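You operate a simulated robot arm through the tools that you are given. There is no shell and no other tool. Be economical: measure what you need, move in short steps, check, and stop when the job is done.

The job below is to be done with a simulated two-armed robot. You get a single attempt, and the scene is never put back.

Task
On the wiring bench top, fold the rag in half.

It is judged by the outcome, as a careful person would: the job done as asked, and still so three seconds after it is handed in. It fails if anything else is knocked over, pushed out of place, dropped, spilled or broken. Flat cloth is picked up by pressing the open fingertips on it (5 to 10 N) and closing them slowly along it; thin cloth reads only 2 to 8 mm in the jaws.

Robot
Two 7-joint arms with two-finger parallel grippers on one trunk, on a base that drives. Base frame: it is fixed to the floor where the robot stands at the start and does not move with it; the origin is under the middle of the robot, x ahead of it, y to its left, z up. Readings come in cm, rad, newtons and seconds.
The left shoulder is at the start at [7, 16.3, 109.5], the right one opposite. With the tool pointing down near the work surface each hand reaches from about 40 to 88 cm from the robot's upright axis, wherever it stands, measured 20 degrees to its own side. Places, roughly: wiring bench top [130, 20, 90]. Payload 3.43 kg a hand.
The TCP of each hand is the grasp point between the finger pads, 3.4 cm short of the fingertips. In the tool frame z runs along the fingers and y along their closing line. The gripper opens to 12.8 cm. The fingers are 2.4 cm wide and 1.2 cm thick; the gripper's body (4.8 by 13 cm) begins 9.6 cm behind the TCP.
Orientation is told as [roll, pitch, yaw] about the base's x, y, z axes, in that order, counted from this pose: with the fingers straight down and closing along the base's y, the tool's x points along the base's -x, its y along +y and its z along -z.

Tools
- The arms move only by the tool jog_arm. It takes "left_increments", "right_increments" or both (then of equal length, played together; a hand with none holds still); each is a list of rows, each an object (a shift or turn left out is 0, a gripper value left out holds the last) with "travel": the shift along the tool's x, y, z in cm, a list of three; "angular": the turn, a rotation vector about the tool's x, y, z in rad, a list of three; "gripper": the finger opening in cm, from 0 to 12.8. In form: [{"travel": [tx, ty, tz], "angular": [wx, wy, wz], "gripper": gripper}, ...]. A call has 1 to 8 rows; each row shifts and turns the commanded pose from where the row before left it, along the tool's axes as they then stand. Rows are played at 5 a second. More than 5 cm and 0.15 rad between two rows, or a gripper value outside its range, and nothing of the call is played. A pose out of reach is approached as far as the arm can. The call stops where the force on the tool passes 40 N (or 10 N more than at its start, if that is more) or the arm is blocked; 0.2 s more then pass. Each finger travels about 15.3 cm/s and halts on what it meets, pressing with about 28 N; the grip force reading is that of the motor and also rises with nothing between the fingers. The clock runs only during rows and for 0.2 s after the last one: add rows that do not move to give the fingers time. The reply holds the time, the measured pose of the TCP, the force on the tool along the base axes, the opening and the grip force, in the units named above and with some noise.
- Cameras (640 x 400 px; columns grow to the right, rows downward): "scene" is now at [13.88, 0.68, 132.22]; the picture's right is [0.08, -1.00, 0.00], its down [-0.58, -0.05, -0.81] and it looks along [0.81, 0.07, -0.58] (base axes); focal length 248 px, centre (320, 200). "left" rides on the left gripper at [7.6, 1.1, -16] in its tool frame; the picture's right is [-0.15, 0.99, 0.00], its down [-0.88, -0.13, -0.46] and it looks along [-0.45, -0.07, 0.89] (tool axes); focal length 234 px, centre (320, 200). "right" rides on the right gripper at [7.6, -1.1, -16] in its tool frame; the picture's right is [0.15, 0.99, 0.00], its down [-0.88, 0.13, -0.46] and it looks along [-0.45, 0.07, 0.89] (tool axes); focal length 234 px, centre (320, 200). There is no depth. A picture from a camera that has moved, and an enlarged one, comes with that camera's place and axes in the base frame and with its lens.
- capture(camera): a new picture of that camera. No time passes.
- lift_body(by): slides the trunk up (or, below 0, down) by that many cm; the arms and the scene camera ride with it, the base frame stays. It gives what a move gives, with no picture.
- drive_base(legs): drives the robot by 1 to 6 legs, each [ahead, left, turn to the left] in cm, cm and rad, along the robot's own axes; the way and the turn of a leg run together, so that a leg with both is an arc; at most 150 cm and 3.142 rad a leg. The arms and the cameras ride along, it lands a little off, and it stops where it bumps. It gives what a move gives.
- pan_tilt(pan, tilt): turns the head with the scene camera to pan (to the left, within 1.501 rad either way) and tilt (down, from -0.506 to 1.204), counted from straight ahead of the robot. It gives what a move gives.
- close_up(camera, box): a new picture of the part [left, top, right, bottom] of that camera's present view, enlarged. No time passes.
- sign_off(): hands the job in; it is judged then, once.

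Go step by step. Nothing tells you exact positions but the pictures and the camera data: compare them with the known pose of the tool, close in by small moves and look again before you grip or let go. The budget is 120 turns and 100 pictures, counting those below and the enlarged ones. Unless the task says otherwise, let go and move clear before handing in, and close with one line.

The tools are called after "Call:" by a JSON object that holds its "method" and its "body". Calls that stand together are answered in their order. jog_arm: Moves the arms, as the interface text tells. Its arguments: {"type":"object","properties":{"left_increments":{"type":"array","items":{"type":"object","properties":{"travel":{"type":"array","items":{"type":"number"}},"angular":{"type":"array","items":{"type":"number"}},"gripper":{"type":"number"}}}},"right_increments":{"type":"array","items":{"type":"object","properties":{"travel":{"type":"array","items":{"type":"number"}},"angular":{"type":"array","items":{"type":"number"}},"gripper":{"type":"number"}}}}},"required":[]} The other tools are called the same way: lift_body (by) slides the trunk up or down; drive_base (legs) drives the base; pan_tilt (pan, tilt) turns the head that bears the scene camera; capture (camera) takes a picture; close_up (camera, box) takes an enlarged picture of a part of a camera's view; sign_off () hands the job in.

At the start:

```text
time: 0.0
left_eef_pos: [63.43, 34.4, 108.26]
left_orientation: [-0.001, 0.001, 0.003]
left_contact_force: [-1.0, 0.6, 0.5]
left_grip_width: 12.8
left_grip_force: 0.0
right_eef_pos: [66.56, -29.72, 107.67]
right_orientation: [0.001, 0.0, -0.001]
right_contact_force: [-0.3, 0.5, 0.6]
right_grip_width: 12.8
right_grip_force: 0.0
trunk travel left (down, up): [-57.5, 36.5]
robot x, y, heading: [0.03, 0.23, -0.004]
head pan, tilt: [0.082, 0.623]
```

scene: 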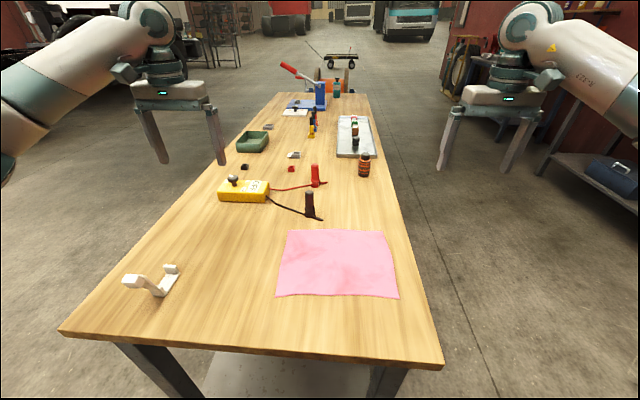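
right: 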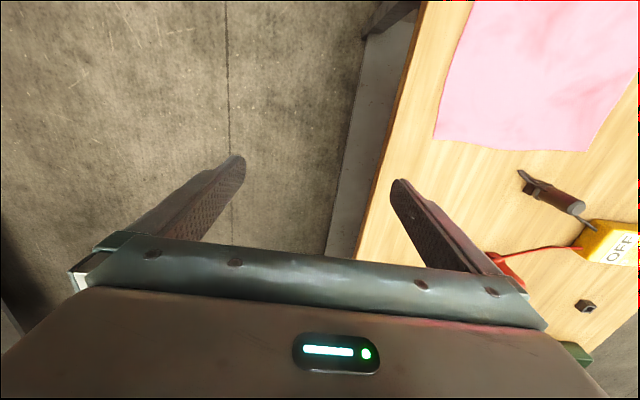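
left: 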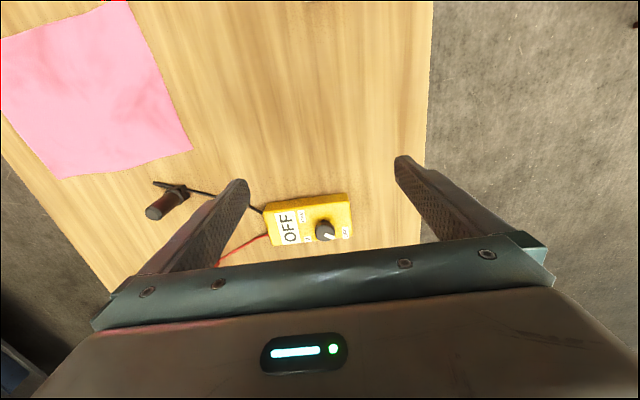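

The rag lies at about x 44–64, y −12.5 to 13. Triangulating between the cameras puts the surface at z ≈ 86. I'll bring both hands above the two far corners with the fingers partly closed.

Call:
{"method": "jog_arm", "body": {"left_increments": [{"travel": [0.28, -4.78, 0], "gripper": 4}, {"travel": [0.28, -4.78, 0]}, {"travel": [0.28, -4.78, 0]}, {"travel": [0.28, -4.78, 0]}, {"travel": [0.28, -4.78, 0]}, {"travel": [0, 0, 3.5]}, {"travel": [0, 0, 3.5]}, {"travel": [0, 0, 3.5]}], "right_increments": [{"travel": [0.67, 4.04, 0], "gripper": 4}, {"travel": [0.67, 4.04, 0]}, {"travel": [0.67, 4.04, 0]}, {"travel": [0.67, 4.04, 0]}, {"travel": [0.67, 4.04, 0]}, {"travel": [0, 0, 3.5]}, {"travel": [0, 0, 3.5]}, {"travel": [0, 0, 3.5]}]}}

Call:
{"method": "capture", "body": {"camera": "scene"}}

Call:
{"method": "capture", "body": {"camera": "left"}}

Call:
{"method": "capture", "body": {"camera": "right"}}

```text
time: 1.8
left_eef_pos: [62.25, 10.46, 97.51]
left_orientation: [-0.001, 0.001, 0.002]
left_contact_force: [-0.1, 0.0, 0.4]
left_grip_width: 3.95
left_grip_force: 0.1
right_eef_pos: [63.39, -9.45, 97.05]
right_orientation: [-0.001, 0.002, 0.0]
right_contact_force: [0.7, -0.7, -0.1]
right_grip_width: 3.99
right_grip_force: 0.0
trunk travel left (down, up): [-57.5, 36.5]
robot x, y, heading: [0.14, 0.22, -0.0]
head pan, tilt: [0.082, 0.623]
```

```text
96 pictures are left
camera scene: at [14.03, 0.69, 132.22], right [0.08, -1.0, 0.0], down [-0.58, -0.05, -0.81], along [0.81, 0.07, -0.59], focal length 248 px, centre (320, 200)
```

scene: 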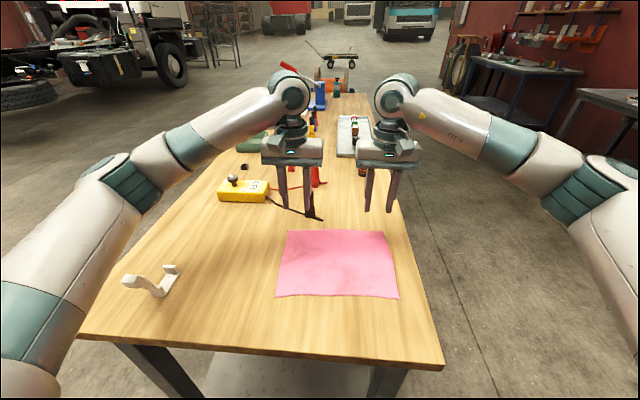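

```text
95 pictures are left
camera left: at [54.7, 11.54, 113.61], right [0.15, 0.99, 0.0], down [0.88, -0.13, 0.45], along [0.45, -0.07, -0.89], focal length 234 px, centre (320, 200)
```

left: 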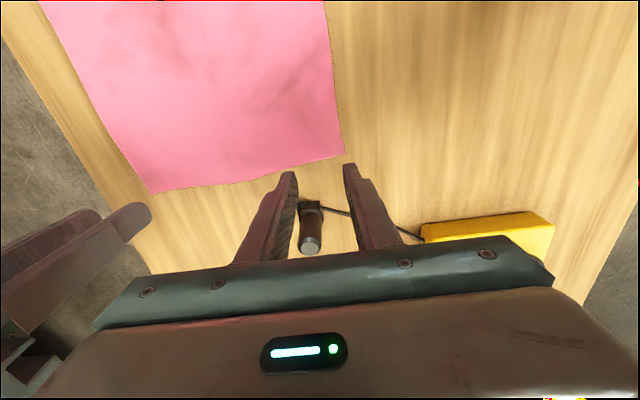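

```text
94 pictures are left
camera right: at [55.62, -10.48, 113.08], right [-0.15, 0.99, 0.0], down [0.88, 0.13, 0.45], along [0.45, 0.07, -0.89], focal length 234 px, centre (320, 200)
```

right: 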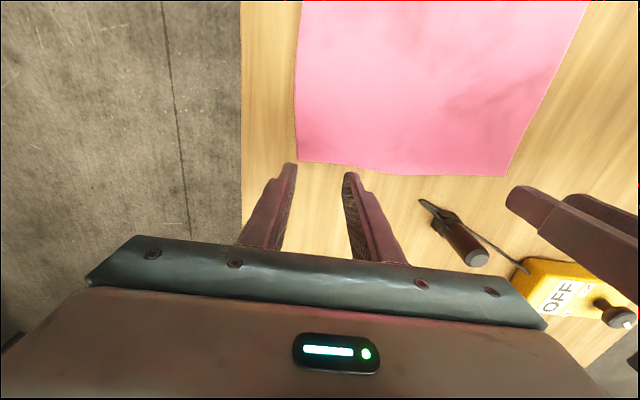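

Triangulation holds: the far edge runs from (62.8, 13.2) to (64.2, −12.1) at z ≈ 86. I'll shift a little towards the robot and go down to just above the cloth.

Call:
{"method": "jog_arm", "body": {"left_increments": [{"travel": [0.7, 0, 2]}, {"travel": [0, 0, 2.5]}, {"travel": [0, 0, 2]}, {}], "right_increments": [{"travel": [0.7, 0, 2]}, {"travel": [0, 0, 2.5]}, {"travel": [0, 0, 1.7]}, {}]}}

Call:
{"method": "capture", "body": {"camera": "left"}}

Call:
{"method": "capture", "body": {"camera": "right"}}

Call:
{"method": "close_up", "body": {"camera": "scene", "box": [240, 150, 440, 310]}}

```text
time: 2.8
left_eef_pos: [61.41, 10.62, 91.13]
left_orientation: [0.0, 0.001, -0.002]
left_contact_force: [0.2, -0.1, -0.4]
left_grip_width: 4.0
left_grip_force: 0.1
right_eef_pos: [62.45, -9.48, 90.94]
right_orientation: [0.001, 0.0, 0.0]
right_contact_force: [-0.3, -0.4, -0.1]
right_grip_width: 4.0
right_grip_force: 0.1
trunk travel left (down, up): [-57.5, 36.5]
robot x, y, heading: [-0.0, 0.09, 0.002]
head pan, tilt: [0.082, 0.623]
```

```text
93 pictures are left
camera left: at [53.84, 11.54, 107.22], right [0.15, 0.99, 0.0], down [0.88, -0.13, 0.46], along [0.45, -0.07, -0.89], focal length 234 px, centre (320, 200)
```

left: 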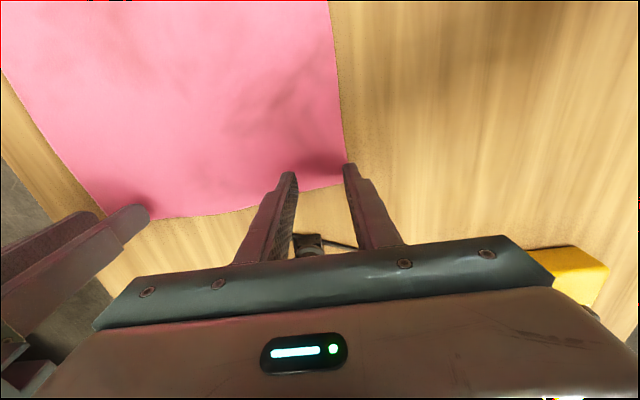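

```text
92 pictures are left
camera right: at [54.82, -10.56, 106.89], right [-0.15, 0.99, 0.0], down [0.88, 0.13, 0.46], along [0.45, 0.07, -0.89], focal length 234 px, centre (320, 200)
```

right: 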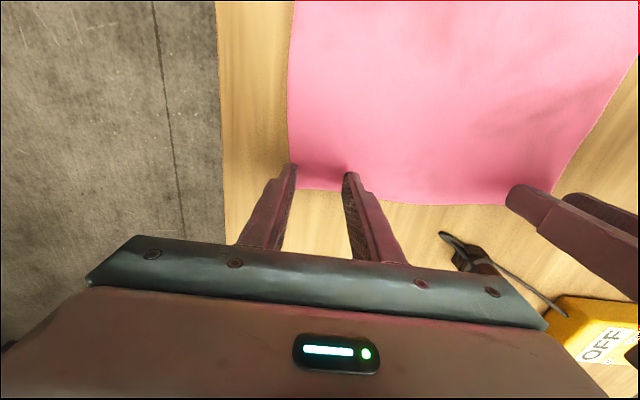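

```text
2.50 times, centred on (340, 230) of scene
camera zoom: at [13.87, 0.68, 132.23], right [0.08, -1.0, 0.0], down [-0.58, -0.05, -0.81], along [0.81, 0.07, -0.58], focal length 621 px, centre (270, 125)
```

zoom: 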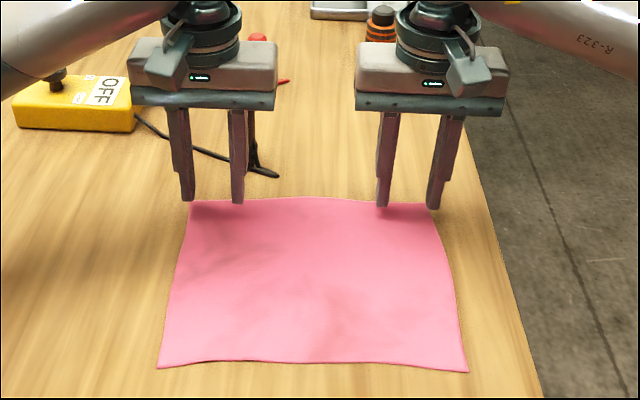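

The fingertips hover right at the edges. I'll move both hands slightly inward, then lower in small steps to feel for contact.

Call:
{"method": "jog_arm", "body": {"left_increments": [{"travel": [0.3, -0.9, 0]}, {"travel": [0, 0, 0.5]}, {"travel": [0, 0, 0.4]}, {"travel": [0, 0, 0.3]}, {}], "right_increments": [{"travel": [0.3, 0.6, 0]}, {"travel": [0, 0, 0.5]}, {"travel": [0, 0, 0.4]}, {"travel": [0, 0, 0.3]}, {}]}}

```text
time: 4.0
left_eef_pos: [61.11, 9.55, 90.09]
left_orientation: [0.0, 0.001, 0.002]
left_contact_force: [0.1, 0.6, -0.4]
left_grip_width: 3.98
left_grip_force: 0.0
right_eef_pos: [62.26, -9.01, 89.81]
right_orientation: [-0.001, 0.0, 0.0]
right_contact_force: [0.0, 0.0, -0.1]
right_grip_width: 3.99
right_grip_force: 0.1
trunk travel left (down, up): [-57.5, 36.5]
robot x, y, heading: [0.18, -0.27, -0.003]
head pan, tilt: [0.082, 0.623]
```

Call:
{"method": "jog_arm", "body": {"left_increments": [{"travel": [0, 0, 0.2]}, {"travel": [0, 0, 0.2]}, {"travel": [0, 0, 0.2]}, {}], "right_increments": [{"travel": [0, 0, 0.2]}, {"travel": [0, 0, 0.2]}, {}, {}]}}

```text
time: 5.0
left_eef_pos: [60.98, 9.63, 89.54]
left_orientation: [0.001, 0.0, 0.001]
left_contact_force: [-0.2, 0.2, 6.7]
left_grip_width: 4.0
left_grip_force: 0.0
right_eef_pos: [62.06, -9.0, 89.58]
right_orientation: [0.001, -0.003, 0.001]
right_contact_force: [3.6, -0.1, 14.5]
right_grip_width: 3.98
right_grip_force: 0.0
trunk travel left (down, up): [-57.5, 36.5]
robot x, y, heading: [-0.25, -0.3, -0.003]
head pan, tilt: [0.082, 0.623]
```

Both hands are in contact, left at 6.7 N and right at 14.5 N. I'll ease the right hand up a touch before closing slowly.

Call:
{"method": "jog_arm", "body": {"right_increments": [{"travel": [0, 0, -0.07]}, {}]}}

```text
time: 5.6
left_eef_pos: [61.04, 9.63, 89.55]
left_orientation: [0.0, -0.002, 0.002]
left_contact_force: [0.6, 0.6, 9.1]
left_grip_width: 3.99
left_grip_force: 0.0
right_eef_pos: [62.09, -8.92, 89.51]
right_orientation: [0.0, -0.002, 0.001]
right_contact_force: [3.0, 1.1, 11.6]
right_grip_width: 3.98
right_grip_force: 0.0
trunk travel left (down, up): [-57.5, 36.5]
robot x, y, heading: [-0.13, 0.38, -0.003]
head pan, tilt: [0.082, 0.623]
```

Contact force is now about right on both hands. I'll close the fingers slowly.

Call:
{"method": "jog_arm", "body": {"left_increments": [{"gripper": 3.5}, {"gripper": 3.0}, {"gripper": 2.5}, {"gripper": 2.0}, {"gripper": 1.5}, {"gripper": 1.0}, {"gripper": 0.5}, {"gripper": 0}], "right_increments": [{"travel": [0, 0, -0.04], "gripper": 3.5}, {"gripper": 3.0}, {"gripper": 2.5}, {"gripper": 2.0}, {"gripper": 1.5}, {"gripper": 1.0}, {"gripper": 0.5}, {"gripper": 0}]}}

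Call:
{"method": "jog_arm", "body": {"left_increments": [{}, {}], "right_increments": [{}, {}]}}

Call:
{"method": "close_up", "body": {"camera": "scene", "box": [240, 150, 440, 310]}}

Call:
{"method": "capture", "body": {"camera": "left"}}

Call:
{"method": "capture", "body": {"camera": "right"}}

```text
time: 7.4
left_eef_pos: [61.0, 9.59, 89.63]
left_orientation: [0.001, -0.002, 0.002]
left_contact_force: [1.5, -1.0, 16.7]
left_grip_width: 0.23
left_grip_force: 27.9
right_eef_pos: [62.02, -9.01, 89.58]
right_orientation: [-0.001, -0.001, -0.002]
right_contact_force: [0.6, -0.8, 2.5]
right_grip_width: 0.0
right_grip_force: 27.7
trunk travel left (down, up): [-57.5, 36.5]
robot x, y, heading: [0.15, 0.02, 0.005]
head pan, tilt: [0.082, 0.623]
```

```text
time: 8.0
left_eef_pos: [60.92, 9.51, 89.55]
left_orientation: [-0.001, -0.002, 0.003]
left_contact_force: [1.4, -2.1, 17.6]
left_grip_width: 0.24
left_grip_force: 28.3
right_eef_pos: [62.11, -9.01, 89.54]
right_orientation: [-0.001, -0.002, 0.001]
right_contact_force: [0.7, -0.5, 0.8]
right_grip_width: 0.0
right_grip_force: 27.8
trunk travel left (down, up): [-57.5, 36.5]
robot x, y, heading: [0.07, 0.1, -0.002]
head pan, tilt: [0.082, 0.623]
```

```text
2.50 times, centred on (340, 230) of scene
camera zoom: at [13.69, 0.64, 132.25], right [0.08, -1.0, 0.0], down [-0.58, -0.05, -0.81], along [0.81, 0.07, -0.58], focal length 621 px, centre (270, 125)
```

zoom: 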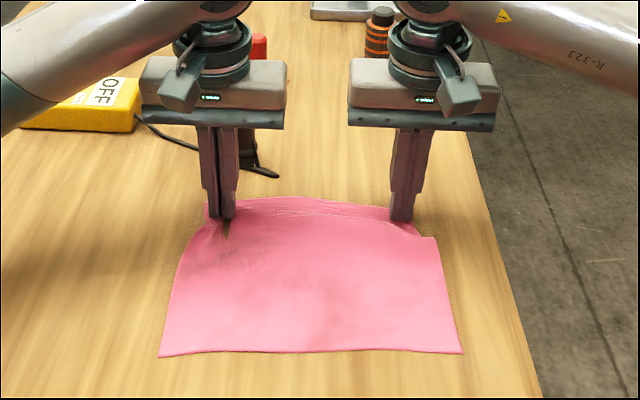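

```text
89 pictures are left
camera left: at [53.41, 10.6, 105.53], right [0.15, 0.99, 0.0], down [0.88, -0.13, 0.46], along [0.45, -0.07, -0.89], focal length 234 px, centre (320, 200)
```

left: 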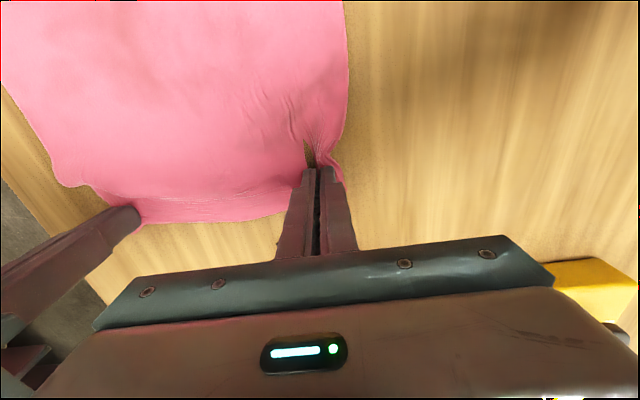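

```text
88 pictures are left
camera right: at [54.33, -10.07, 105.51], right [-0.15, 0.99, 0.0], down [0.88, 0.13, 0.46], along [0.45, 0.07, -0.89], focal length 234 px, centre (320, 200)
```

right: 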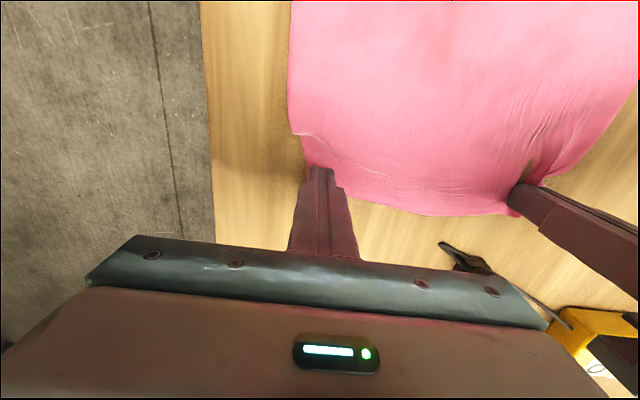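

The left hand holds cloth at 0.24 cm. The right hand closed on nothing, so I'll lift it, open it and look again.

Call:
{"method": "jog_arm", "body": {"right_increments": [{"travel": [0, 0, -1], "gripper": 1}, {"travel": [0, 0, -3], "gripper": 4}, {"travel": [0, -4, -3]}, {"travel": [0, -4, 0]}, {}]}}

Call:
{"method": "capture", "body": {"camera": "right"}}

Call:
{"method": "close_up", "body": {"camera": "scene", "box": [240, 150, 440, 310]}}

```text
time: 9.2
left_eef_pos: [60.95, 9.59, 89.57]
left_orientation: [0.001, 0.0, 0.001]
left_contact_force: [1.6, -1.2, 20.5]
left_grip_width: 0.25
left_grip_force: 28.2
right_eef_pos: [61.99, -17.1, 96.66]
right_orientation: [0.001, -0.001, -0.001]
right_contact_force: [-0.9, 0.1, -0.2]
right_grip_width: 3.95
right_grip_force: 0.1
trunk travel left (down, up): [-57.5, 36.5]
robot x, y, heading: [0.14, 0.07, 0.004]
head pan, tilt: [0.082, 0.623]
```

```text
87 pictures are left
camera right: at [54.38, -18.07, 112.58], right [-0.15, 0.99, 0.0], down [0.88, 0.13, 0.46], along [0.45, 0.07, -0.89], focal length 234 px, centre (320, 200)
```

right: 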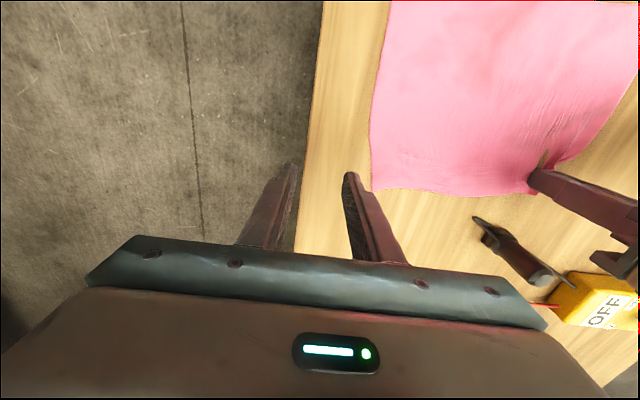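

```text
2.50 times, centred on (340, 230) of scene
camera zoom: at [13.69, 0.68, 132.25], right [0.08, -1.0, 0.0], down [-0.58, -0.05, -0.81], along [0.81, 0.07, -0.58], focal length 621 px, centre (270, 125)
```

zoom: 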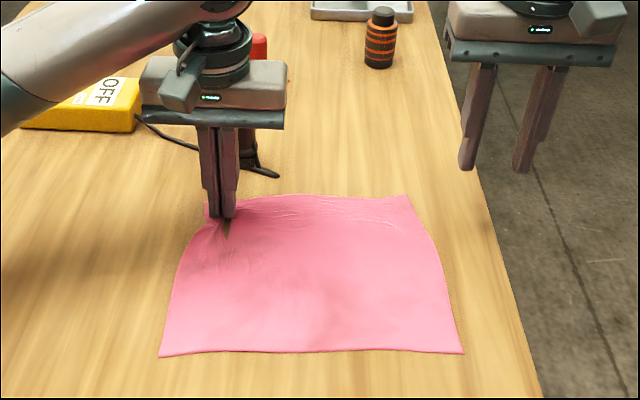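

The right corner is intact, now at about (65.7, −9.8). I'll regrasp with the right hand centred near (64, −6.8).

Call:
{"method": "jog_arm", "body": {"right_increments": [{"travel": [-1, 4, 0]}, {"travel": [-1, 4, 0]}, {"travel": [0, 2.3, 2]}, {"travel": [0, 0, 3]}, {"travel": [0, 0, 1]}, {"travel": [0, 0, 0.6]}, {"travel": [0, 0, 0.3]}, {}]}}

Call:
{"method": "close_up", "body": {"camera": "scene", "box": [240, 150, 440, 310]}}

Call:
{"method": "capture", "body": {"camera": "right"}}

```text
time: 11.0
left_eef_pos: [60.93, 9.55, 89.69]
left_orientation: [0.0, -0.001, 0.002]
left_contact_force: [0.5, -2.3, 21.0]
left_grip_width: 0.21
left_grip_force: 28.0
right_eef_pos: [63.95, -6.71, 89.63]
right_orientation: [0.0, -0.002, 0.001]
right_contact_force: [0.8, 0.5, 1.0]
right_grip_width: 3.98
right_grip_force: 0.1
trunk travel left (down, up): [-57.5, 36.5]
robot x, y, heading: [-0.06, 0.08, -0.001]
head pan, tilt: [0.082, 0.623]
```

```text
2.50 times, centred on (340, 230) of scene
camera zoom: at [13.67, 0.63, 132.25], right [0.08, -1.0, 0.0], down [-0.58, -0.05, -0.81], along [0.81, 0.07, -0.58], focal length 621 px, centre (270, 125)
```

zoom: 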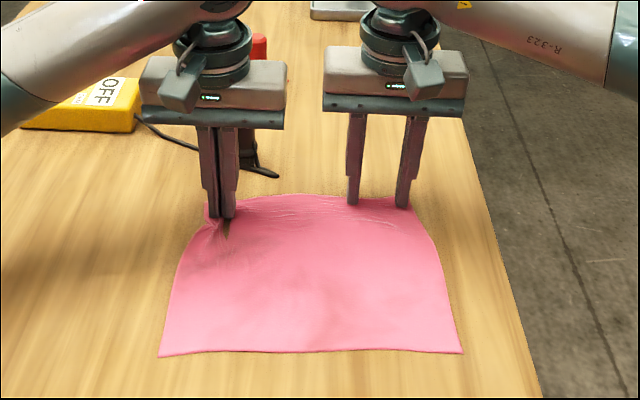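

```text
84 pictures are left
camera right: at [56.34, -7.73, 105.56], right [-0.15, 0.99, 0.0], down [0.88, 0.13, 0.46], along [0.45, 0.07, -0.89], focal length 234 px, centre (320, 200)
```

right: 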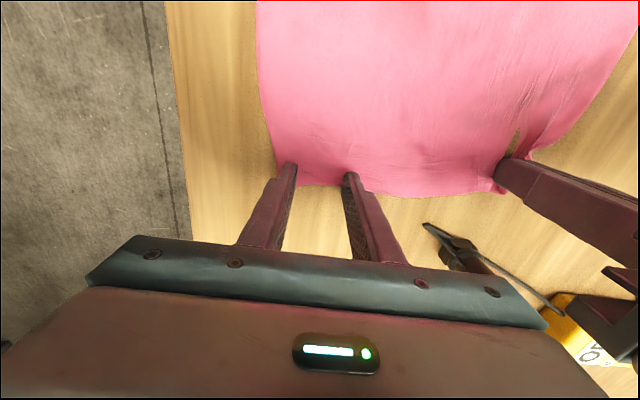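

Call:
{"method": "jog_arm", "body": {"right_increments": [{"travel": [0, 0, -0.5]}, {"travel": [0.6, 0.6, 0]}, {"travel": [0, 0, 0.4]}, {"travel": [0, 0, 0.25]}, {}]}}

```text
time: 12.2
left_eef_pos: [60.98, 9.51, 89.54]
left_orientation: [0.0, -0.002, 0.002]
left_contact_force: [2.2, -1.5, 17.9]
left_grip_width: 0.21
left_grip_force: 28.2
right_eef_pos: [63.39, -6.07, 89.62]
right_orientation: [0.001, -0.001, 0.001]
right_contact_force: [-0.7, -0.9, 5.0]
right_grip_width: 3.99
right_grip_force: 0.1
trunk travel left (down, up): [-57.5, 36.5]
robot x, y, heading: [-0.19, -0.02, -0.001]
head pan, tilt: [0.082, 0.623]
```

The right hand now presses at 5 N. I'll press a hair more and close slowly.

Call:
{"method": "jog_arm", "body": {"right_increments": [{"travel": [0, 0, 0.08]}, {"gripper": 3.4}, {"gripper": 2.8}, {"gripper": 2.2}, {"gripper": 1.6}, {"gripper": 1.0}, {"gripper": 0.5}, {"gripper": 0}]}}

Call:
{"method": "jog_arm", "body": {"right_increments": [{}, {}]}}

Call:
{"method": "close_up", "body": {"camera": "scene", "box": [240, 150, 440, 310]}}

```text
time: 14.0
left_eef_pos: [60.91, 9.61, 89.53]
left_orientation: [-0.002, -0.003, 0.001]
left_contact_force: [2.8, -9.7, 11.5]
left_grip_width: 0.27
left_grip_force: 28.1
right_eef_pos: [63.37, -6.01, 89.53]
right_orientation: [0.002, -0.003, 0.002]
right_contact_force: [0.0, 11.4, 19.7]
right_grip_width: 0.25
right_grip_force: 28.1
trunk travel left (down, up): [-57.5, 36.5]
robot x, y, heading: [0.09, 0.28, 0.004]
head pan, tilt: [0.082, 0.623]
```

```text
time: 14.6
left_eef_pos: [60.88, 9.56, 89.51]
left_orientation: [-0.002, -0.002, 0.002]
left_contact_force: [2.8, -12.8, 9.7]
left_grip_width: 0.24
left_grip_force: 28.8
right_eef_pos: [63.47, -5.95, 89.47]
right_orientation: [0.002, -0.003, 0.0]
right_contact_force: [-0.3, 15.1, 20.7]
right_grip_width: 0.24
right_grip_force: 28.1
trunk travel left (down, up): [-57.5, 36.5]
robot x, y, heading: [0.04, -0.2, 0.001]
head pan, tilt: [0.082, 0.623]
```

```text
2.50 times, centred on (340, 230) of scene
camera zoom: at [13.59, 0.72, 132.26], right [0.08, -1.0, 0.0], down [-0.58, -0.05, -0.81], along [0.81, 0.07, -0.58], focal length 621 px, centre (270, 125)
```

zoom: 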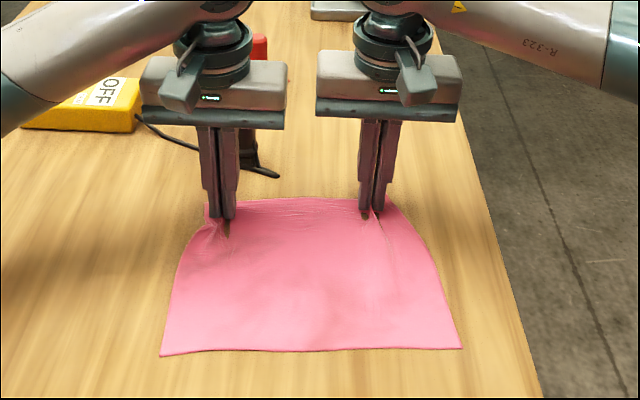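

Both hands hold cloth at 0.24 cm. I'll lift and arc towards the near edge, and check halfway.

Call:
{"method": "jog_arm", "body": {"left_increments": [{"travel": [0.25, -0.1, -1]}, {"travel": [0.25, 0, -1]}, {"travel": [0.75, 0, -1.2]}, {"travel": [0.75, 0, -1.3]}, {"travel": [1.25, 0, -1]}, {"travel": [1.25, 0, -1]}, {"travel": [1.5, 0, -0.3]}, {"travel": [1.5, 0, -0.2]}], "right_increments": [{"travel": [0.25, 0.1, -1]}, {"travel": [0.25, 0, -1]}, {"travel": [0.75, 0, -1.2]}, {"travel": [0.75, 0, -1.3]}, {"travel": [1.25, 0, -1]}, {"travel": [1.25, 0, -1]}, {"travel": [1.5, 0, -0.3]}, {"travel": [1.5, 0, -0.2]}]}}

Call:
{"method": "close_up", "body": {"camera": "scene", "box": [240, 150, 440, 310]}}

```text
time: 16.4
left_eef_pos: [53.54, 9.5, 96.48]
left_orientation: [0.001, 0.001, 0.004]
left_contact_force: [1.6, -9.1, -0.5]
left_grip_width: 0.21
left_grip_force: 28.3
right_eef_pos: [56.07, -6.09, 96.33]
right_orientation: [-0.001, 0.001, 0.003]
right_contact_force: [-0.8, 9.9, 0.1]
right_grip_width: 0.25
right_grip_force: 27.6
trunk travel left (down, up): [-57.5, 36.5]
robot x, y, heading: [0.03, 0.28, -0.002]
head pan, tilt: [0.082, 0.623]
```

```text
2.50 times, centred on (340, 230) of scene
camera zoom: at [13.82, 0.68, 132.23], right [0.08, -1.0, 0.0], down [-0.58, -0.05, -0.81], along [0.81, 0.07, -0.58], focal length 621 px, centre (270, 125)
```

zoom: 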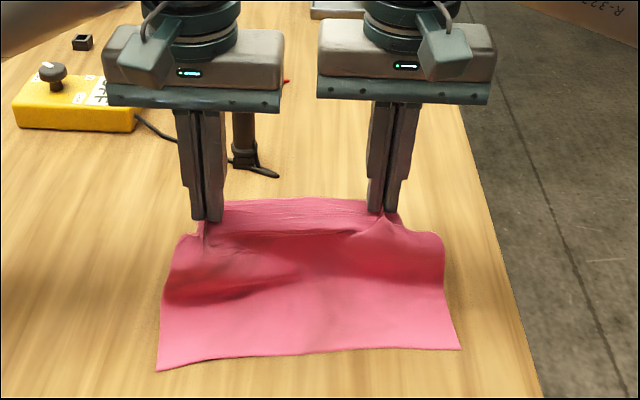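

The fold is forming well. I'll pitch both hands so the held edge tips down towards the robot as the fold goes over.

Call:
{"method": "jog_arm", "body": {"left_increments": [{"angular": [0, 0.13, 0]}, {"angular": [0, 0.13, 0]}, {"angular": [0, 0.13, 0]}, {"angular": [0, 0.13, 0]}, {"angular": [0, 0.13, 0]}, {"angular": [0, 0.13, 0]}, {}], "right_increments": [{"angular": [0, 0.13, 0]}, {"angular": [0, 0.13, 0]}, {"angular": [0, 0.13, 0]}, {"angular": [0, 0.13, 0]}, {"angular": [0, 0.13, 0]}, {"angular": [0, 0.13, 0]}, {}]}}

Call:
{"method": "close_up", "body": {"camera": "scene", "box": [240, 150, 440, 310]}}

Call:
{"method": "capture", "body": {"camera": "left"}}

```text
time: 18.0
left_eef_pos: [53.41, 9.52, 96.41]
left_orientation: [-0.001, 0.782, 0.0]
left_contact_force: [0.7, -10.6, 0.3]
left_grip_width: 0.2
left_grip_force: 27.8
right_eef_pos: [55.98, -5.87, 96.2]
right_orientation: [0.001, 0.782, -0.001]
right_contact_force: [-1.4, 10.6, -0.6]
right_grip_width: 0.23
right_grip_force: 28.3
trunk travel left (down, up): [-57.5, 36.5]
robot x, y, heading: [0.18, -0.25, 0.003]
head pan, tilt: [0.082, 0.623]
```

```text
2.50 times, centred on (340, 230) of scene
camera zoom: at [13.84, 0.67, 132.23], right [0.08, -1.0, 0.0], down [-0.58, -0.05, -0.81], along [0.81, 0.07, -0.58], focal length 621 px, centre (270, 125)
```

zoom: 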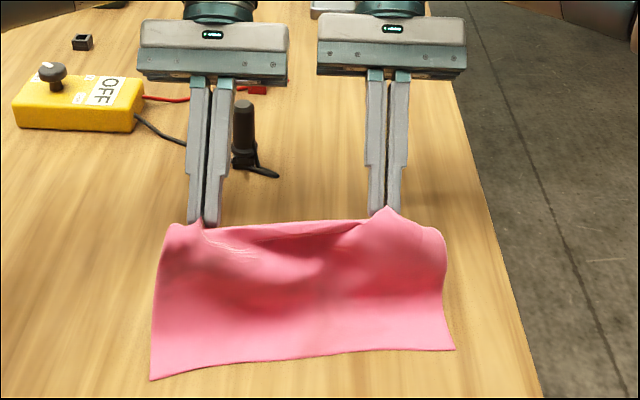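

```text
80 pictures are left
camera left: at [59.44, 10.54, 113.13], right [0.1, 0.99, -0.1], down [0.95, -0.13, -0.3], along [-0.31, -0.07, -0.95], focal length 234 px, centre (320, 200)
```

left: 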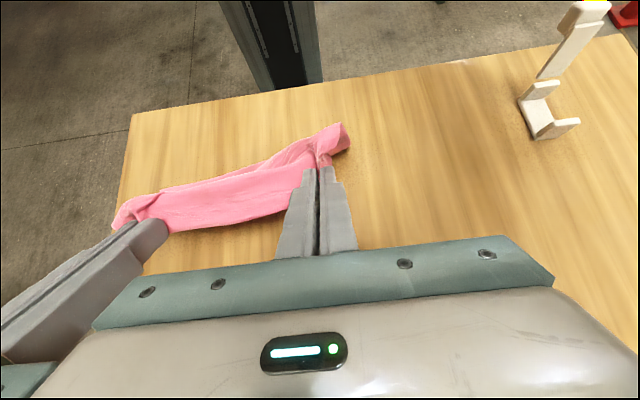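

Pitching worked and the edge hangs towards the robot. I'll continue the arc down to just above the near edge.

Call:
{"method": "jog_arm", "body": {"left_increments": [{"travel": [0.93, 0, 1.9]}, {"travel": [0.93, 0, 1.9]}, {"travel": [-0.05, 0, 2.19]}, {"travel": [-0.48, 0, 1.77]}, {"travel": [-0.76, 0, 1.49]}, {}], "right_increments": [{"travel": [0.5, 0, 1.48]}, {"travel": [0.5, 0, 1.48]}, {"travel": [-0.41, 0, 1.84]}, {"travel": [-0.69, 0, 1.56]}, {"travel": [-0.84, 0, 1.42]}, {}]}}

Call:
{"method": "close_up", "body": {"camera": "scene", "box": [240, 170, 440, 330]}}

Call:
{"method": "capture", "body": {"camera": "left"}}

Call:
{"method": "capture", "body": {"camera": "right"}}

```text
time: 19.4
left_eef_pos: [46.47, 9.48, 90.08]
left_orientation: [-0.001, 0.778, 0.001]
left_contact_force: [6.7, -20.5, 1.9]
left_grip_width: 0.24
left_grip_force: 27.8
right_eef_pos: [51.2, -5.87, 90.2]
right_orientation: [0.002, 0.78, 0.0]
right_contact_force: [-6.0, 22.0, -1.1]
right_grip_width: 0.25
right_grip_force: 28.2
trunk travel left (down, up): [-57.5, 36.5]
robot x, y, heading: [-0.25, -0.13, -0.001]
head pan, tilt: [0.082, 0.623]
```

```text
2.50 times, centred on (340, 250) of scene
camera zoom: at [13.85, 0.68, 132.23], right [0.08, -1.0, 0.0], down [-0.58, -0.05, -0.81], along [0.81, 0.07, -0.58], focal length 621 px, centre (270, 75)
```

zoom: 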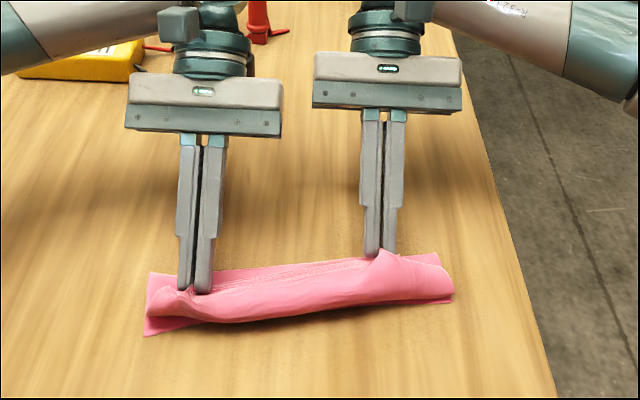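

```text
78 pictures are left
camera left: at [52.46, 10.55, 106.93], right [0.1, 0.99, -0.1], down [0.95, -0.13, -0.29], along [-0.3, -0.07, -0.95], focal length 234 px, centre (320, 200)
```

left: 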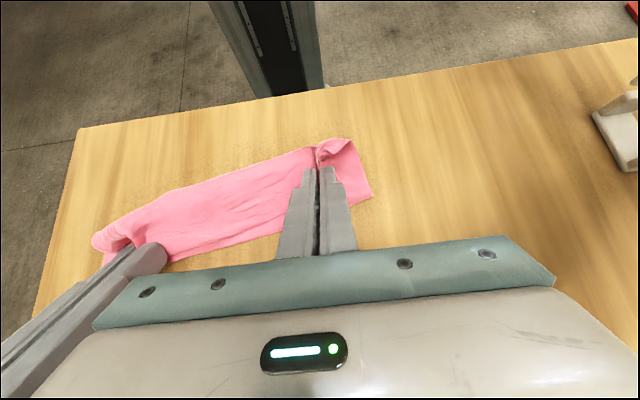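

```text
77 pictures are left
camera right: at [56.98, -6.95, 106.78], right [-0.1, 0.99, 0.1], down [0.95, 0.13, -0.29], along [-0.31, 0.07, -0.95], focal length 234 px, centre (320, 200)
```

right: 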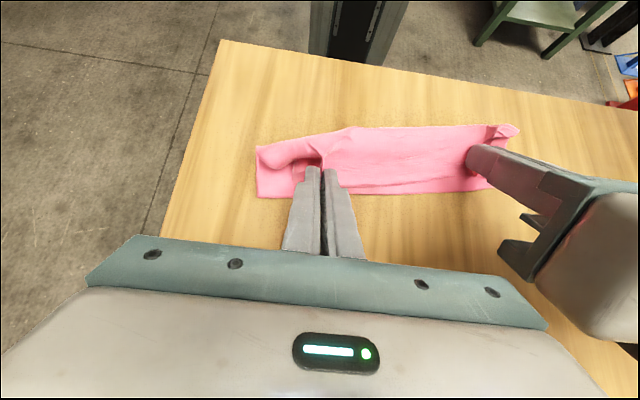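

The fold is over, but the held edge is curling back slightly and the cloth is pulled a bit too far towards the robot. I'll ease back about 2.5 cm and relax the tension between the hands.

Call:
{"method": "jog_arm", "body": {"left_increments": [{"travel": [-0.66, -0.15, -0.5]}, {"travel": [-0.66, -0.15, -0.5]}, {"travel": [-0.66, -0.15, -0.5]}, {}], "right_increments": [{"travel": [-0.66, 0.15, -0.5]}, {"travel": [-0.66, 0.15, -0.5]}, {"travel": [-0.66, 0.15, -0.5]}, {}]}}

Call:
{"method": "close_up", "body": {"camera": "scene", "box": [260, 220, 420, 320]}}

```text
time: 20.4
left_eef_pos: [48.96, 9.11, 89.84]
left_orientation: [0.001, 0.781, 0.002]
left_contact_force: [-0.2, -3.0, 5.2]
left_grip_width: 0.24
left_grip_force: 28.3
right_eef_pos: [53.75, -5.57, 89.81]
right_orientation: [-0.001, 0.78, -0.002]
right_contact_force: [-0.9, 3.7, -0.9]
right_grip_width: 0.23
right_grip_force: 27.7
trunk travel left (down, up): [-57.5, 36.5]
robot x, y, heading: [-0.26, -0.03, 0.005]
head pan, tilt: [0.082, 0.623]
```

```text
4.00 times, centred on (340, 270) of scene
camera zoom: at [13.81, 0.69, 132.23], right [0.08, -1.0, 0.0], down [-0.58, -0.05, -0.81], along [0.81, 0.07, -0.58], focal length 994 px, centre (240, -80)
```

zoom: 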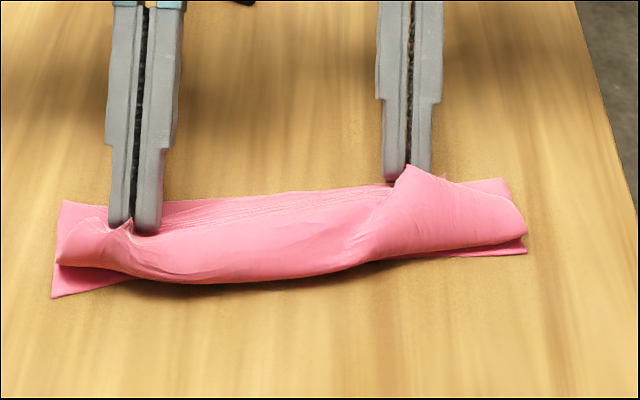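

I'll release, back off along the fingers and see how the cloth settles.

Call:
{"method": "jog_arm", "body": {"left_increments": [{"gripper": 1}, {"gripper": 2}, {}, {"travel": [0.3, 0, -2]}, {"travel": [0, 0, -3]}, {"travel": [1, 0, -4]}, {"travel": [1, 0, -4]}, {}], "right_increments": [{"gripper": 1}, {"gripper": 2}, {}, {"travel": [0.3, 0, -2]}, {"travel": [0, 0, -3]}, {"travel": [1, 0, -4]}, {"travel": [1, 0, -4]}, {}]}}

Call:
{"method": "close_up", "body": {"camera": "scene", "box": [260, 220, 420, 320]}}

Call:
{"method": "capture", "body": {"camera": "left"}}

Call:
{"method": "capture", "body": {"camera": "right"}}

```text
time: 22.0
left_eef_pos: [56.14, 9.78, 100.66]
left_orientation: [-0.001, 0.782, -0.001]
left_contact_force: [-0.4, 11.6, -0.8]
left_grip_width: 2.01
left_grip_force: 0.0
right_eef_pos: [60.23, -2.73, 102.2]
right_orientation: [0.119, 0.76, 0.128]
right_contact_force: [-0.1, -9.8, 1.2]
right_grip_width: 1.99
right_grip_force: 0.0
trunk travel left (down, up): [-57.5, 36.5]
robot x, y, heading: [-0.11, 0.26, 0.002]
head pan, tilt: [0.082, 0.623]
stopped in row 8 (left hand): the force on the tool passed its limit (the readings are from after the stop); the commanded pose is now the measured one
```

```text
4.00 times, centred on (340, 270) of scene
camera zoom: at [13.55, 1.02, 132.25], right [0.08, -1.0, 0.0], down [-0.58, -0.05, -0.81], along [0.81, 0.07, -0.58], focal length 994 px, centre (240, -80)
```

zoom: 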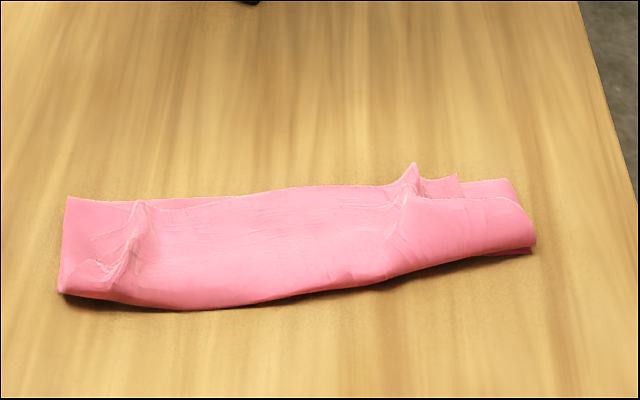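

```text
74 pictures are left
camera left: at [62.0, 10.97, 117.41], right [0.1, 0.99, -0.1], down [0.95, -0.13, -0.3], along [-0.31, -0.07, -0.95], focal length 234 px, centre (320, 200)
```

left: 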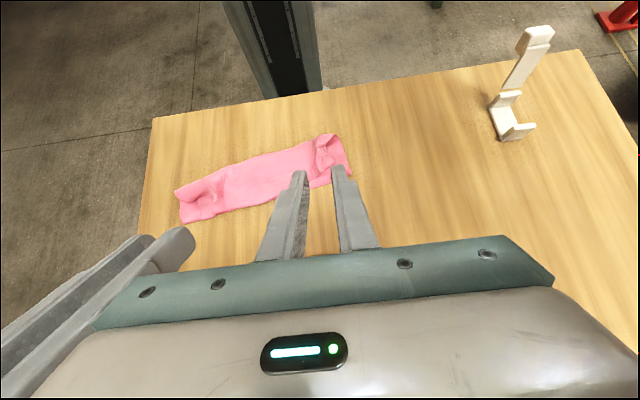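

```text
73 pictures are left
camera right: at [65.76, -5.05, 118.78], right [-0.15, 0.97, 0.19], down [0.94, 0.2, -0.27], along [-0.29, 0.14, -0.95], focal length 234 px, centre (320, 200)
```

right: 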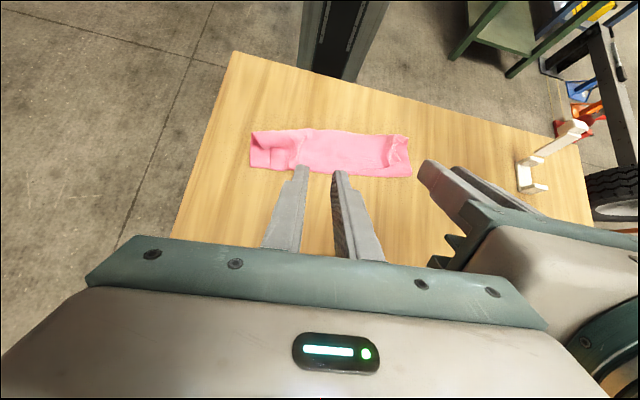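

The cloth is mostly folded, with an edge strip curled over on top. The two hands touched while retreating, so I'll separate them and pull back before inspecting.

Call:
{"method": "jog_arm", "body": {"left_increments": [{"travel": [0, 2, 0]}, {"travel": [0, 4, 0]}, {"travel": [0, 4, 0]}, {}], "right_increments": [{"travel": [0, -2, 0]}, {"travel": [0, -4, 0]}, {"travel": [0, -4, 0]}, {}]}}

Call:
{"method": "capture", "body": {"camera": "scene"}}

Call:
{"method": "close_up", "body": {"camera": "scene", "box": [260, 220, 420, 320]}}

Call:
{"method": "close_up", "body": {"camera": "left", "box": [80, 100, 280, 225]}}

```text
time: 23.0
left_eef_pos: [56.37, 19.51, 100.75]
left_orientation: [0.0, 0.784, -0.003]
left_contact_force: [-1.4, 0.4, -0.3]
left_grip_width: 1.99
left_grip_force: 0.0
right_eef_pos: [60.87, -12.83, 101.08]
right_orientation: [0.126, 0.76, 0.132]
right_contact_force: [-0.4, -0.1, 0.1]
right_grip_width: 1.99
right_grip_force: 0.0
trunk travel left (down, up): [-57.5, 36.5]
robot x, y, heading: [-0.09, -0.05, -0.002]
head pan, tilt: [0.082, 0.623]
```

```text
72 pictures are left
camera scene: at [13.9, 0.74, 132.22], right [0.08, -1.0, 0.0], down [-0.58, -0.05, -0.81], along [0.81, 0.07, -0.58], focal length 248 px, centre (320, 200)
```

scene: 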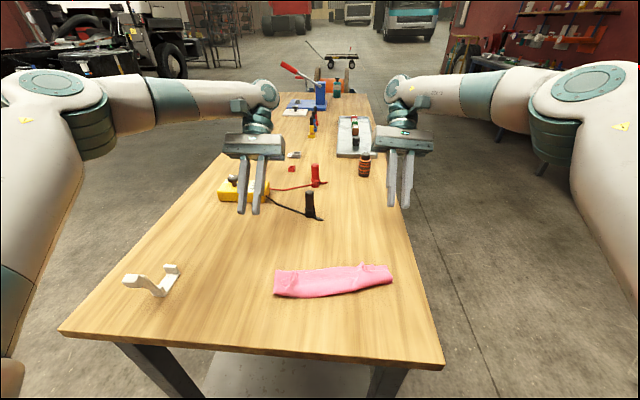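

```text
4.00 times, centred on (340, 270) of scene
camera zoom: at [13.9, 0.74, 132.22], right [0.08, -1.0, 0.0], down [-0.58, -0.05, -0.81], along [0.81, 0.07, -0.58], focal length 994 px, centre (240, -80)
```

zoom: 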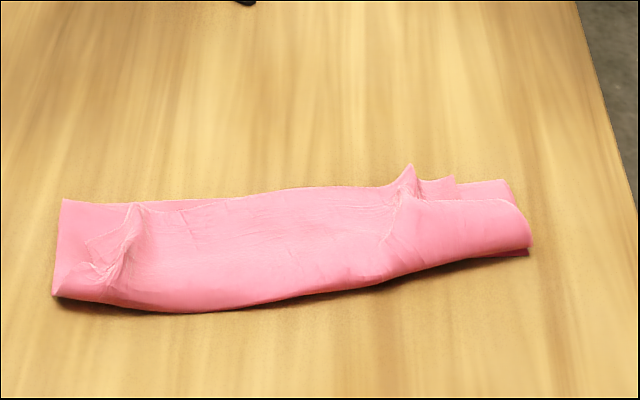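

```text
3.20 times, centred on (180, 162) of left
camera zoom: at [62.27, 20.59, 117.34], right [0.11, 0.99, -0.1], down [0.94, -0.13, -0.3], along [-0.31, -0.07, -0.95], focal length 749 px, centre (768, 320)
```

zoom: 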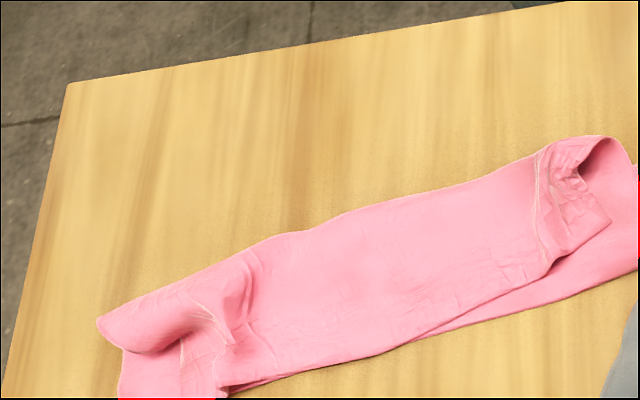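

The rag has rolled into about three layers because I pitched the hands the wrong way. I'll straighten both hands to vertical, then re-grip the ridges on the top flap, unroll it and fold again with the opposite pitch.

Call:
{"method": "jog_arm", "body": {"left_increments": [{"angular": [0, -0.131, 0]}, {"angular": [0, -0.131, 0]}, {"angular": [0, -0.131, 0]}, {"angular": [0, -0.131, 0]}, {"angular": [0, -0.131, 0]}, {"angular": [0, -0.129, 0]}, {}, {}], "right_increments": [{"angular": [0.126, 0, 0]}, {"angular": [0, -0.127, 0]}, {"angular": [0, -0.127, 0]}, {"angular": [0, -0.127, 0]}, {"angular": [0, -0.127, 0]}, {"angular": [0, -0.127, 0]}, {"angular": [0, -0.125, 0]}, {"angular": [0, 0, 0.132]}]}}

Call:
{"method": "capture", "body": {"camera": "left"}}

Call:
{"method": "capture", "body": {"camera": "right"}}

```text
time: 24.8
left_eef_pos: [56.45, 19.4, 100.71]
left_orientation: [0.0, -0.002, -0.001]
left_contact_force: [-0.5, -0.5, -0.5]
left_grip_width: 2.01
left_grip_force: 0.1
right_eef_pos: [60.95, -12.9, 101.15]
right_orientation: [0.001, -0.001, -0.002]
right_contact_force: [-0.8, 1.1, 0.3]
right_grip_width: 2.02
right_grip_force: 0.0
trunk travel left (down, up): [-57.5, 36.5]
robot x, y, heading: [0.1, 0.02, 0.002]
head pan, tilt: [0.082, 0.623]
```

```text
69 pictures are left
camera left: at [48.81, 20.59, 116.6], right [0.15, 0.99, 0.0], down [0.88, -0.13, 0.46], along [0.45, -0.07, -0.89], focal length 234 px, centre (320, 200)
```

left: 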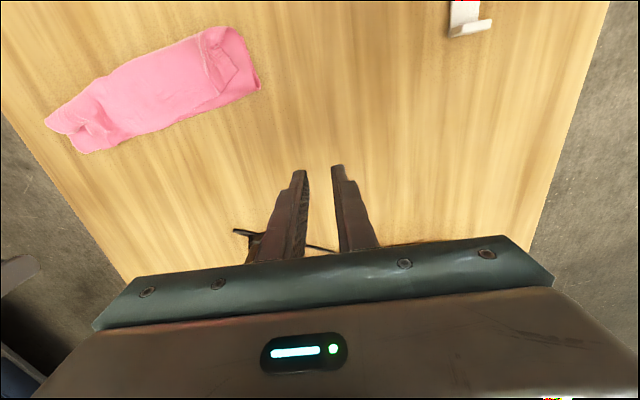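

```text
68 pictures are left
camera right: at [53.2, -13.9, 117.09], right [-0.14, 0.99, 0.0], down [0.88, 0.13, 0.46], along [0.45, 0.07, -0.89], focal length 234 px, centre (320, 200)
```

right: 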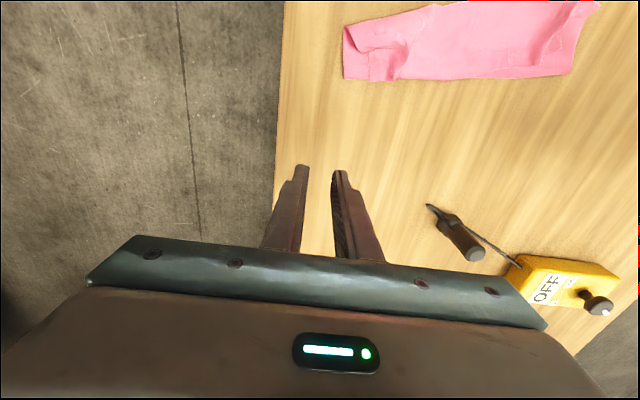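

Call:
{"method": "close_up", "body": {"camera": "left", "box": [30, 0, 290, 163]}}

Call:
{"method": "close_up", "body": {"camera": "right", "box": [330, 0, 610, 100]}}

```text
2.45 times, centred on (160, 82) of left
camera zoom: at [48.81, 20.59, 116.6], right [0.15, 0.99, 0.0], down [0.88, -0.13, 0.46], along [0.45, -0.07, -0.89], focal length 575 px, centre (713, 491)
```

zoom: 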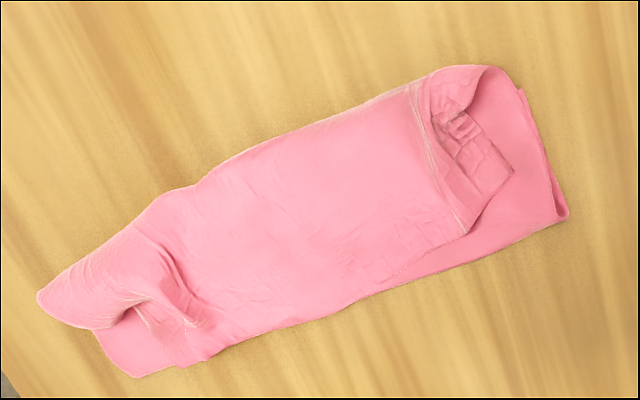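

```text
2.29 times, centred on (470, 50) of right
camera zoom: at [53.2, -13.9, 117.09], right [-0.14, 0.99, 0.0], down [0.88, 0.13, 0.46], along [0.45, 0.07, -0.89], focal length 535 px, centre (-23, 543)
```

zoom: 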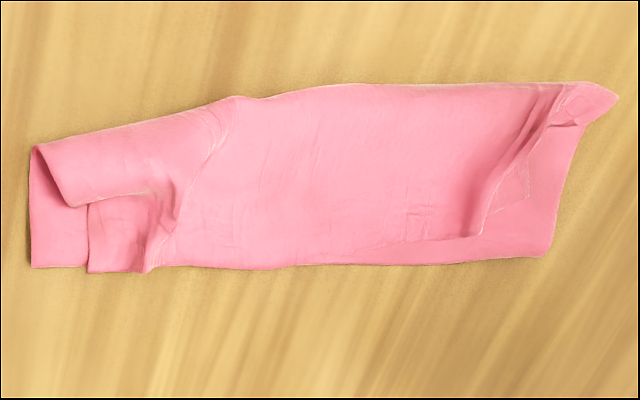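

Ridges are at about (47.7, 9.0) for the left hand and (51, −5.5) for the right. I'll move above them.

Call:
{"method": "jog_arm", "body": {"left_increments": [{"travel": [2.92, -3.43, 0], "gripper": 3}, {"travel": [2.92, -3.43, 0]}, {"travel": [2.91, -3.44, 0]}, {"travel": [0, 0, 3]}, {"travel": [0, 0, 3]}, {"travel": [0, 0, 1.5]}, {}], "right_increments": [{"travel": [3.32, 2.43, 0], "gripper": 3}, {"travel": [3.32, 2.43, 0]}, {"travel": [3.31, 2.44, 0]}, {"travel": [0, 0, 3]}, {"travel": [0, 0, 3]}, {"travel": [0, 0, 2]}, {}]}}

Call:
{"method": "capture", "body": {"camera": "left"}}

Call:
{"method": "capture", "body": {"camera": "right"}}

Call:
{"method": "close_up", "body": {"camera": "scene", "box": [260, 220, 420, 320]}}

```text
time: 26.4
left_eef_pos: [47.59, 9.1, 93.06]
left_orientation: [-0.001, 0.0, -0.002]
left_contact_force: [0.1, 0.5, 0.2]
left_grip_width: 2.99
left_grip_force: 0.0
right_eef_pos: [50.97, -5.45, 93.09]
right_orientation: [0.0, -0.001, -0.003]
right_contact_force: [-0.3, 0.5, -0.5]
right_grip_width: 3.0
right_grip_force: 0.0
trunk travel left (down, up): [-57.5, 36.5]
robot x, y, heading: [-0.05, 0.14, 0.001]
head pan, tilt: [0.082, 0.623]
```

```text
65 pictures are left
camera left: at [39.92, 10.2, 109.15], right [0.15, 0.99, 0.0], down [0.88, -0.13, 0.46], along [0.45, -0.07, -0.89], focal length 234 px, centre (320, 200)
```

left: 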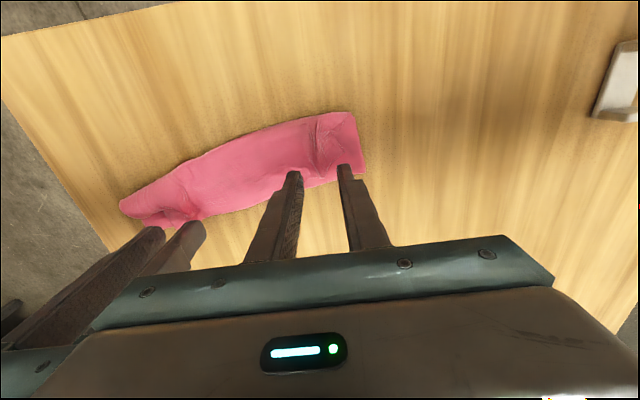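

```text
64 pictures are left
camera right: at [43.28, -6.54, 109.03], right [-0.15, 0.99, 0.0], down [0.88, 0.13, 0.46], along [0.45, 0.07, -0.89], focal length 234 px, centre (320, 200)
```

right: 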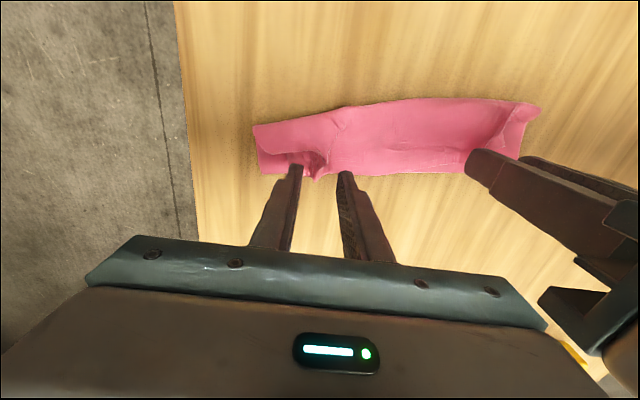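

```text
4.00 times, centred on (340, 270) of scene
camera zoom: at [13.85, 0.7, 132.23], right [0.08, -1.0, 0.0], down [-0.58, -0.05, -0.81], along [0.81, 0.07, -0.58], focal length 994 px, centre (240, -80)
```

zoom: 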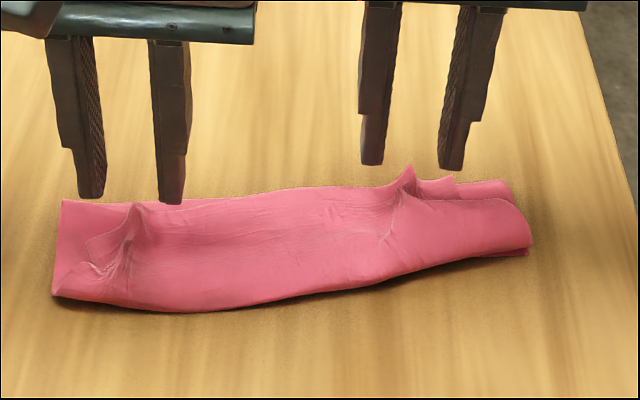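

Call:
{"method": "jog_arm", "body": {"left_increments": [{"travel": [0.5, 0, 1]}, {"travel": [0, 0, 1]}, {"travel": [0, 0, 0.7]}, {}], "right_increments": [{"travel": [0.3, 0, 1]}, {"travel": [0, 0, 1]}, {"travel": [0, 0, 0.7]}, {}]}}

Call:
{"method": "close_up", "body": {"camera": "scene", "box": [260, 220, 420, 320]}}

```text
time: 27.4
left_eef_pos: [47.06, 9.18, 90.54]
left_orientation: [0.0, 0.0, -0.002]
left_contact_force: [0.0, 0.1, -0.2]
left_grip_width: 2.99
left_grip_force: 0.0
right_eef_pos: [50.62, -5.59, 90.47]
right_orientation: [-0.001, 0.0, -0.002]
right_contact_force: [-0.1, -0.8, -0.2]
right_grip_width: 3.0
right_grip_force: 0.1
trunk travel left (down, up): [-57.5, 36.5]
robot x, y, heading: [0.21, 0.16, -0.001]
head pan, tilt: [0.082, 0.623]
```

```text
4.00 times, centred on (340, 270) of scene
camera zoom: at [13.86, 0.7, 132.23], right [0.08, -1.0, 0.0], down [-0.58, -0.05, -0.81], along [0.81, 0.07, -0.58], focal length 994 px, centre (240, -80)
```

zoom: 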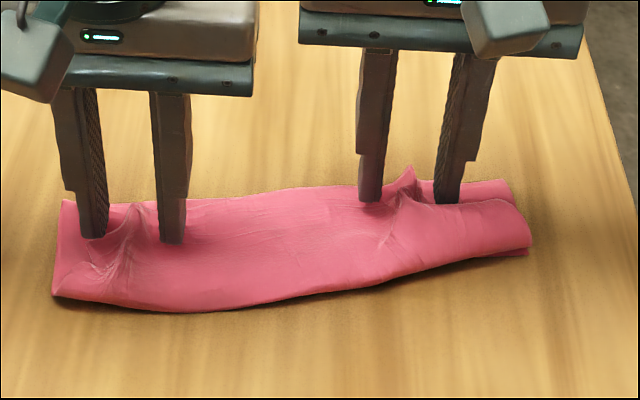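

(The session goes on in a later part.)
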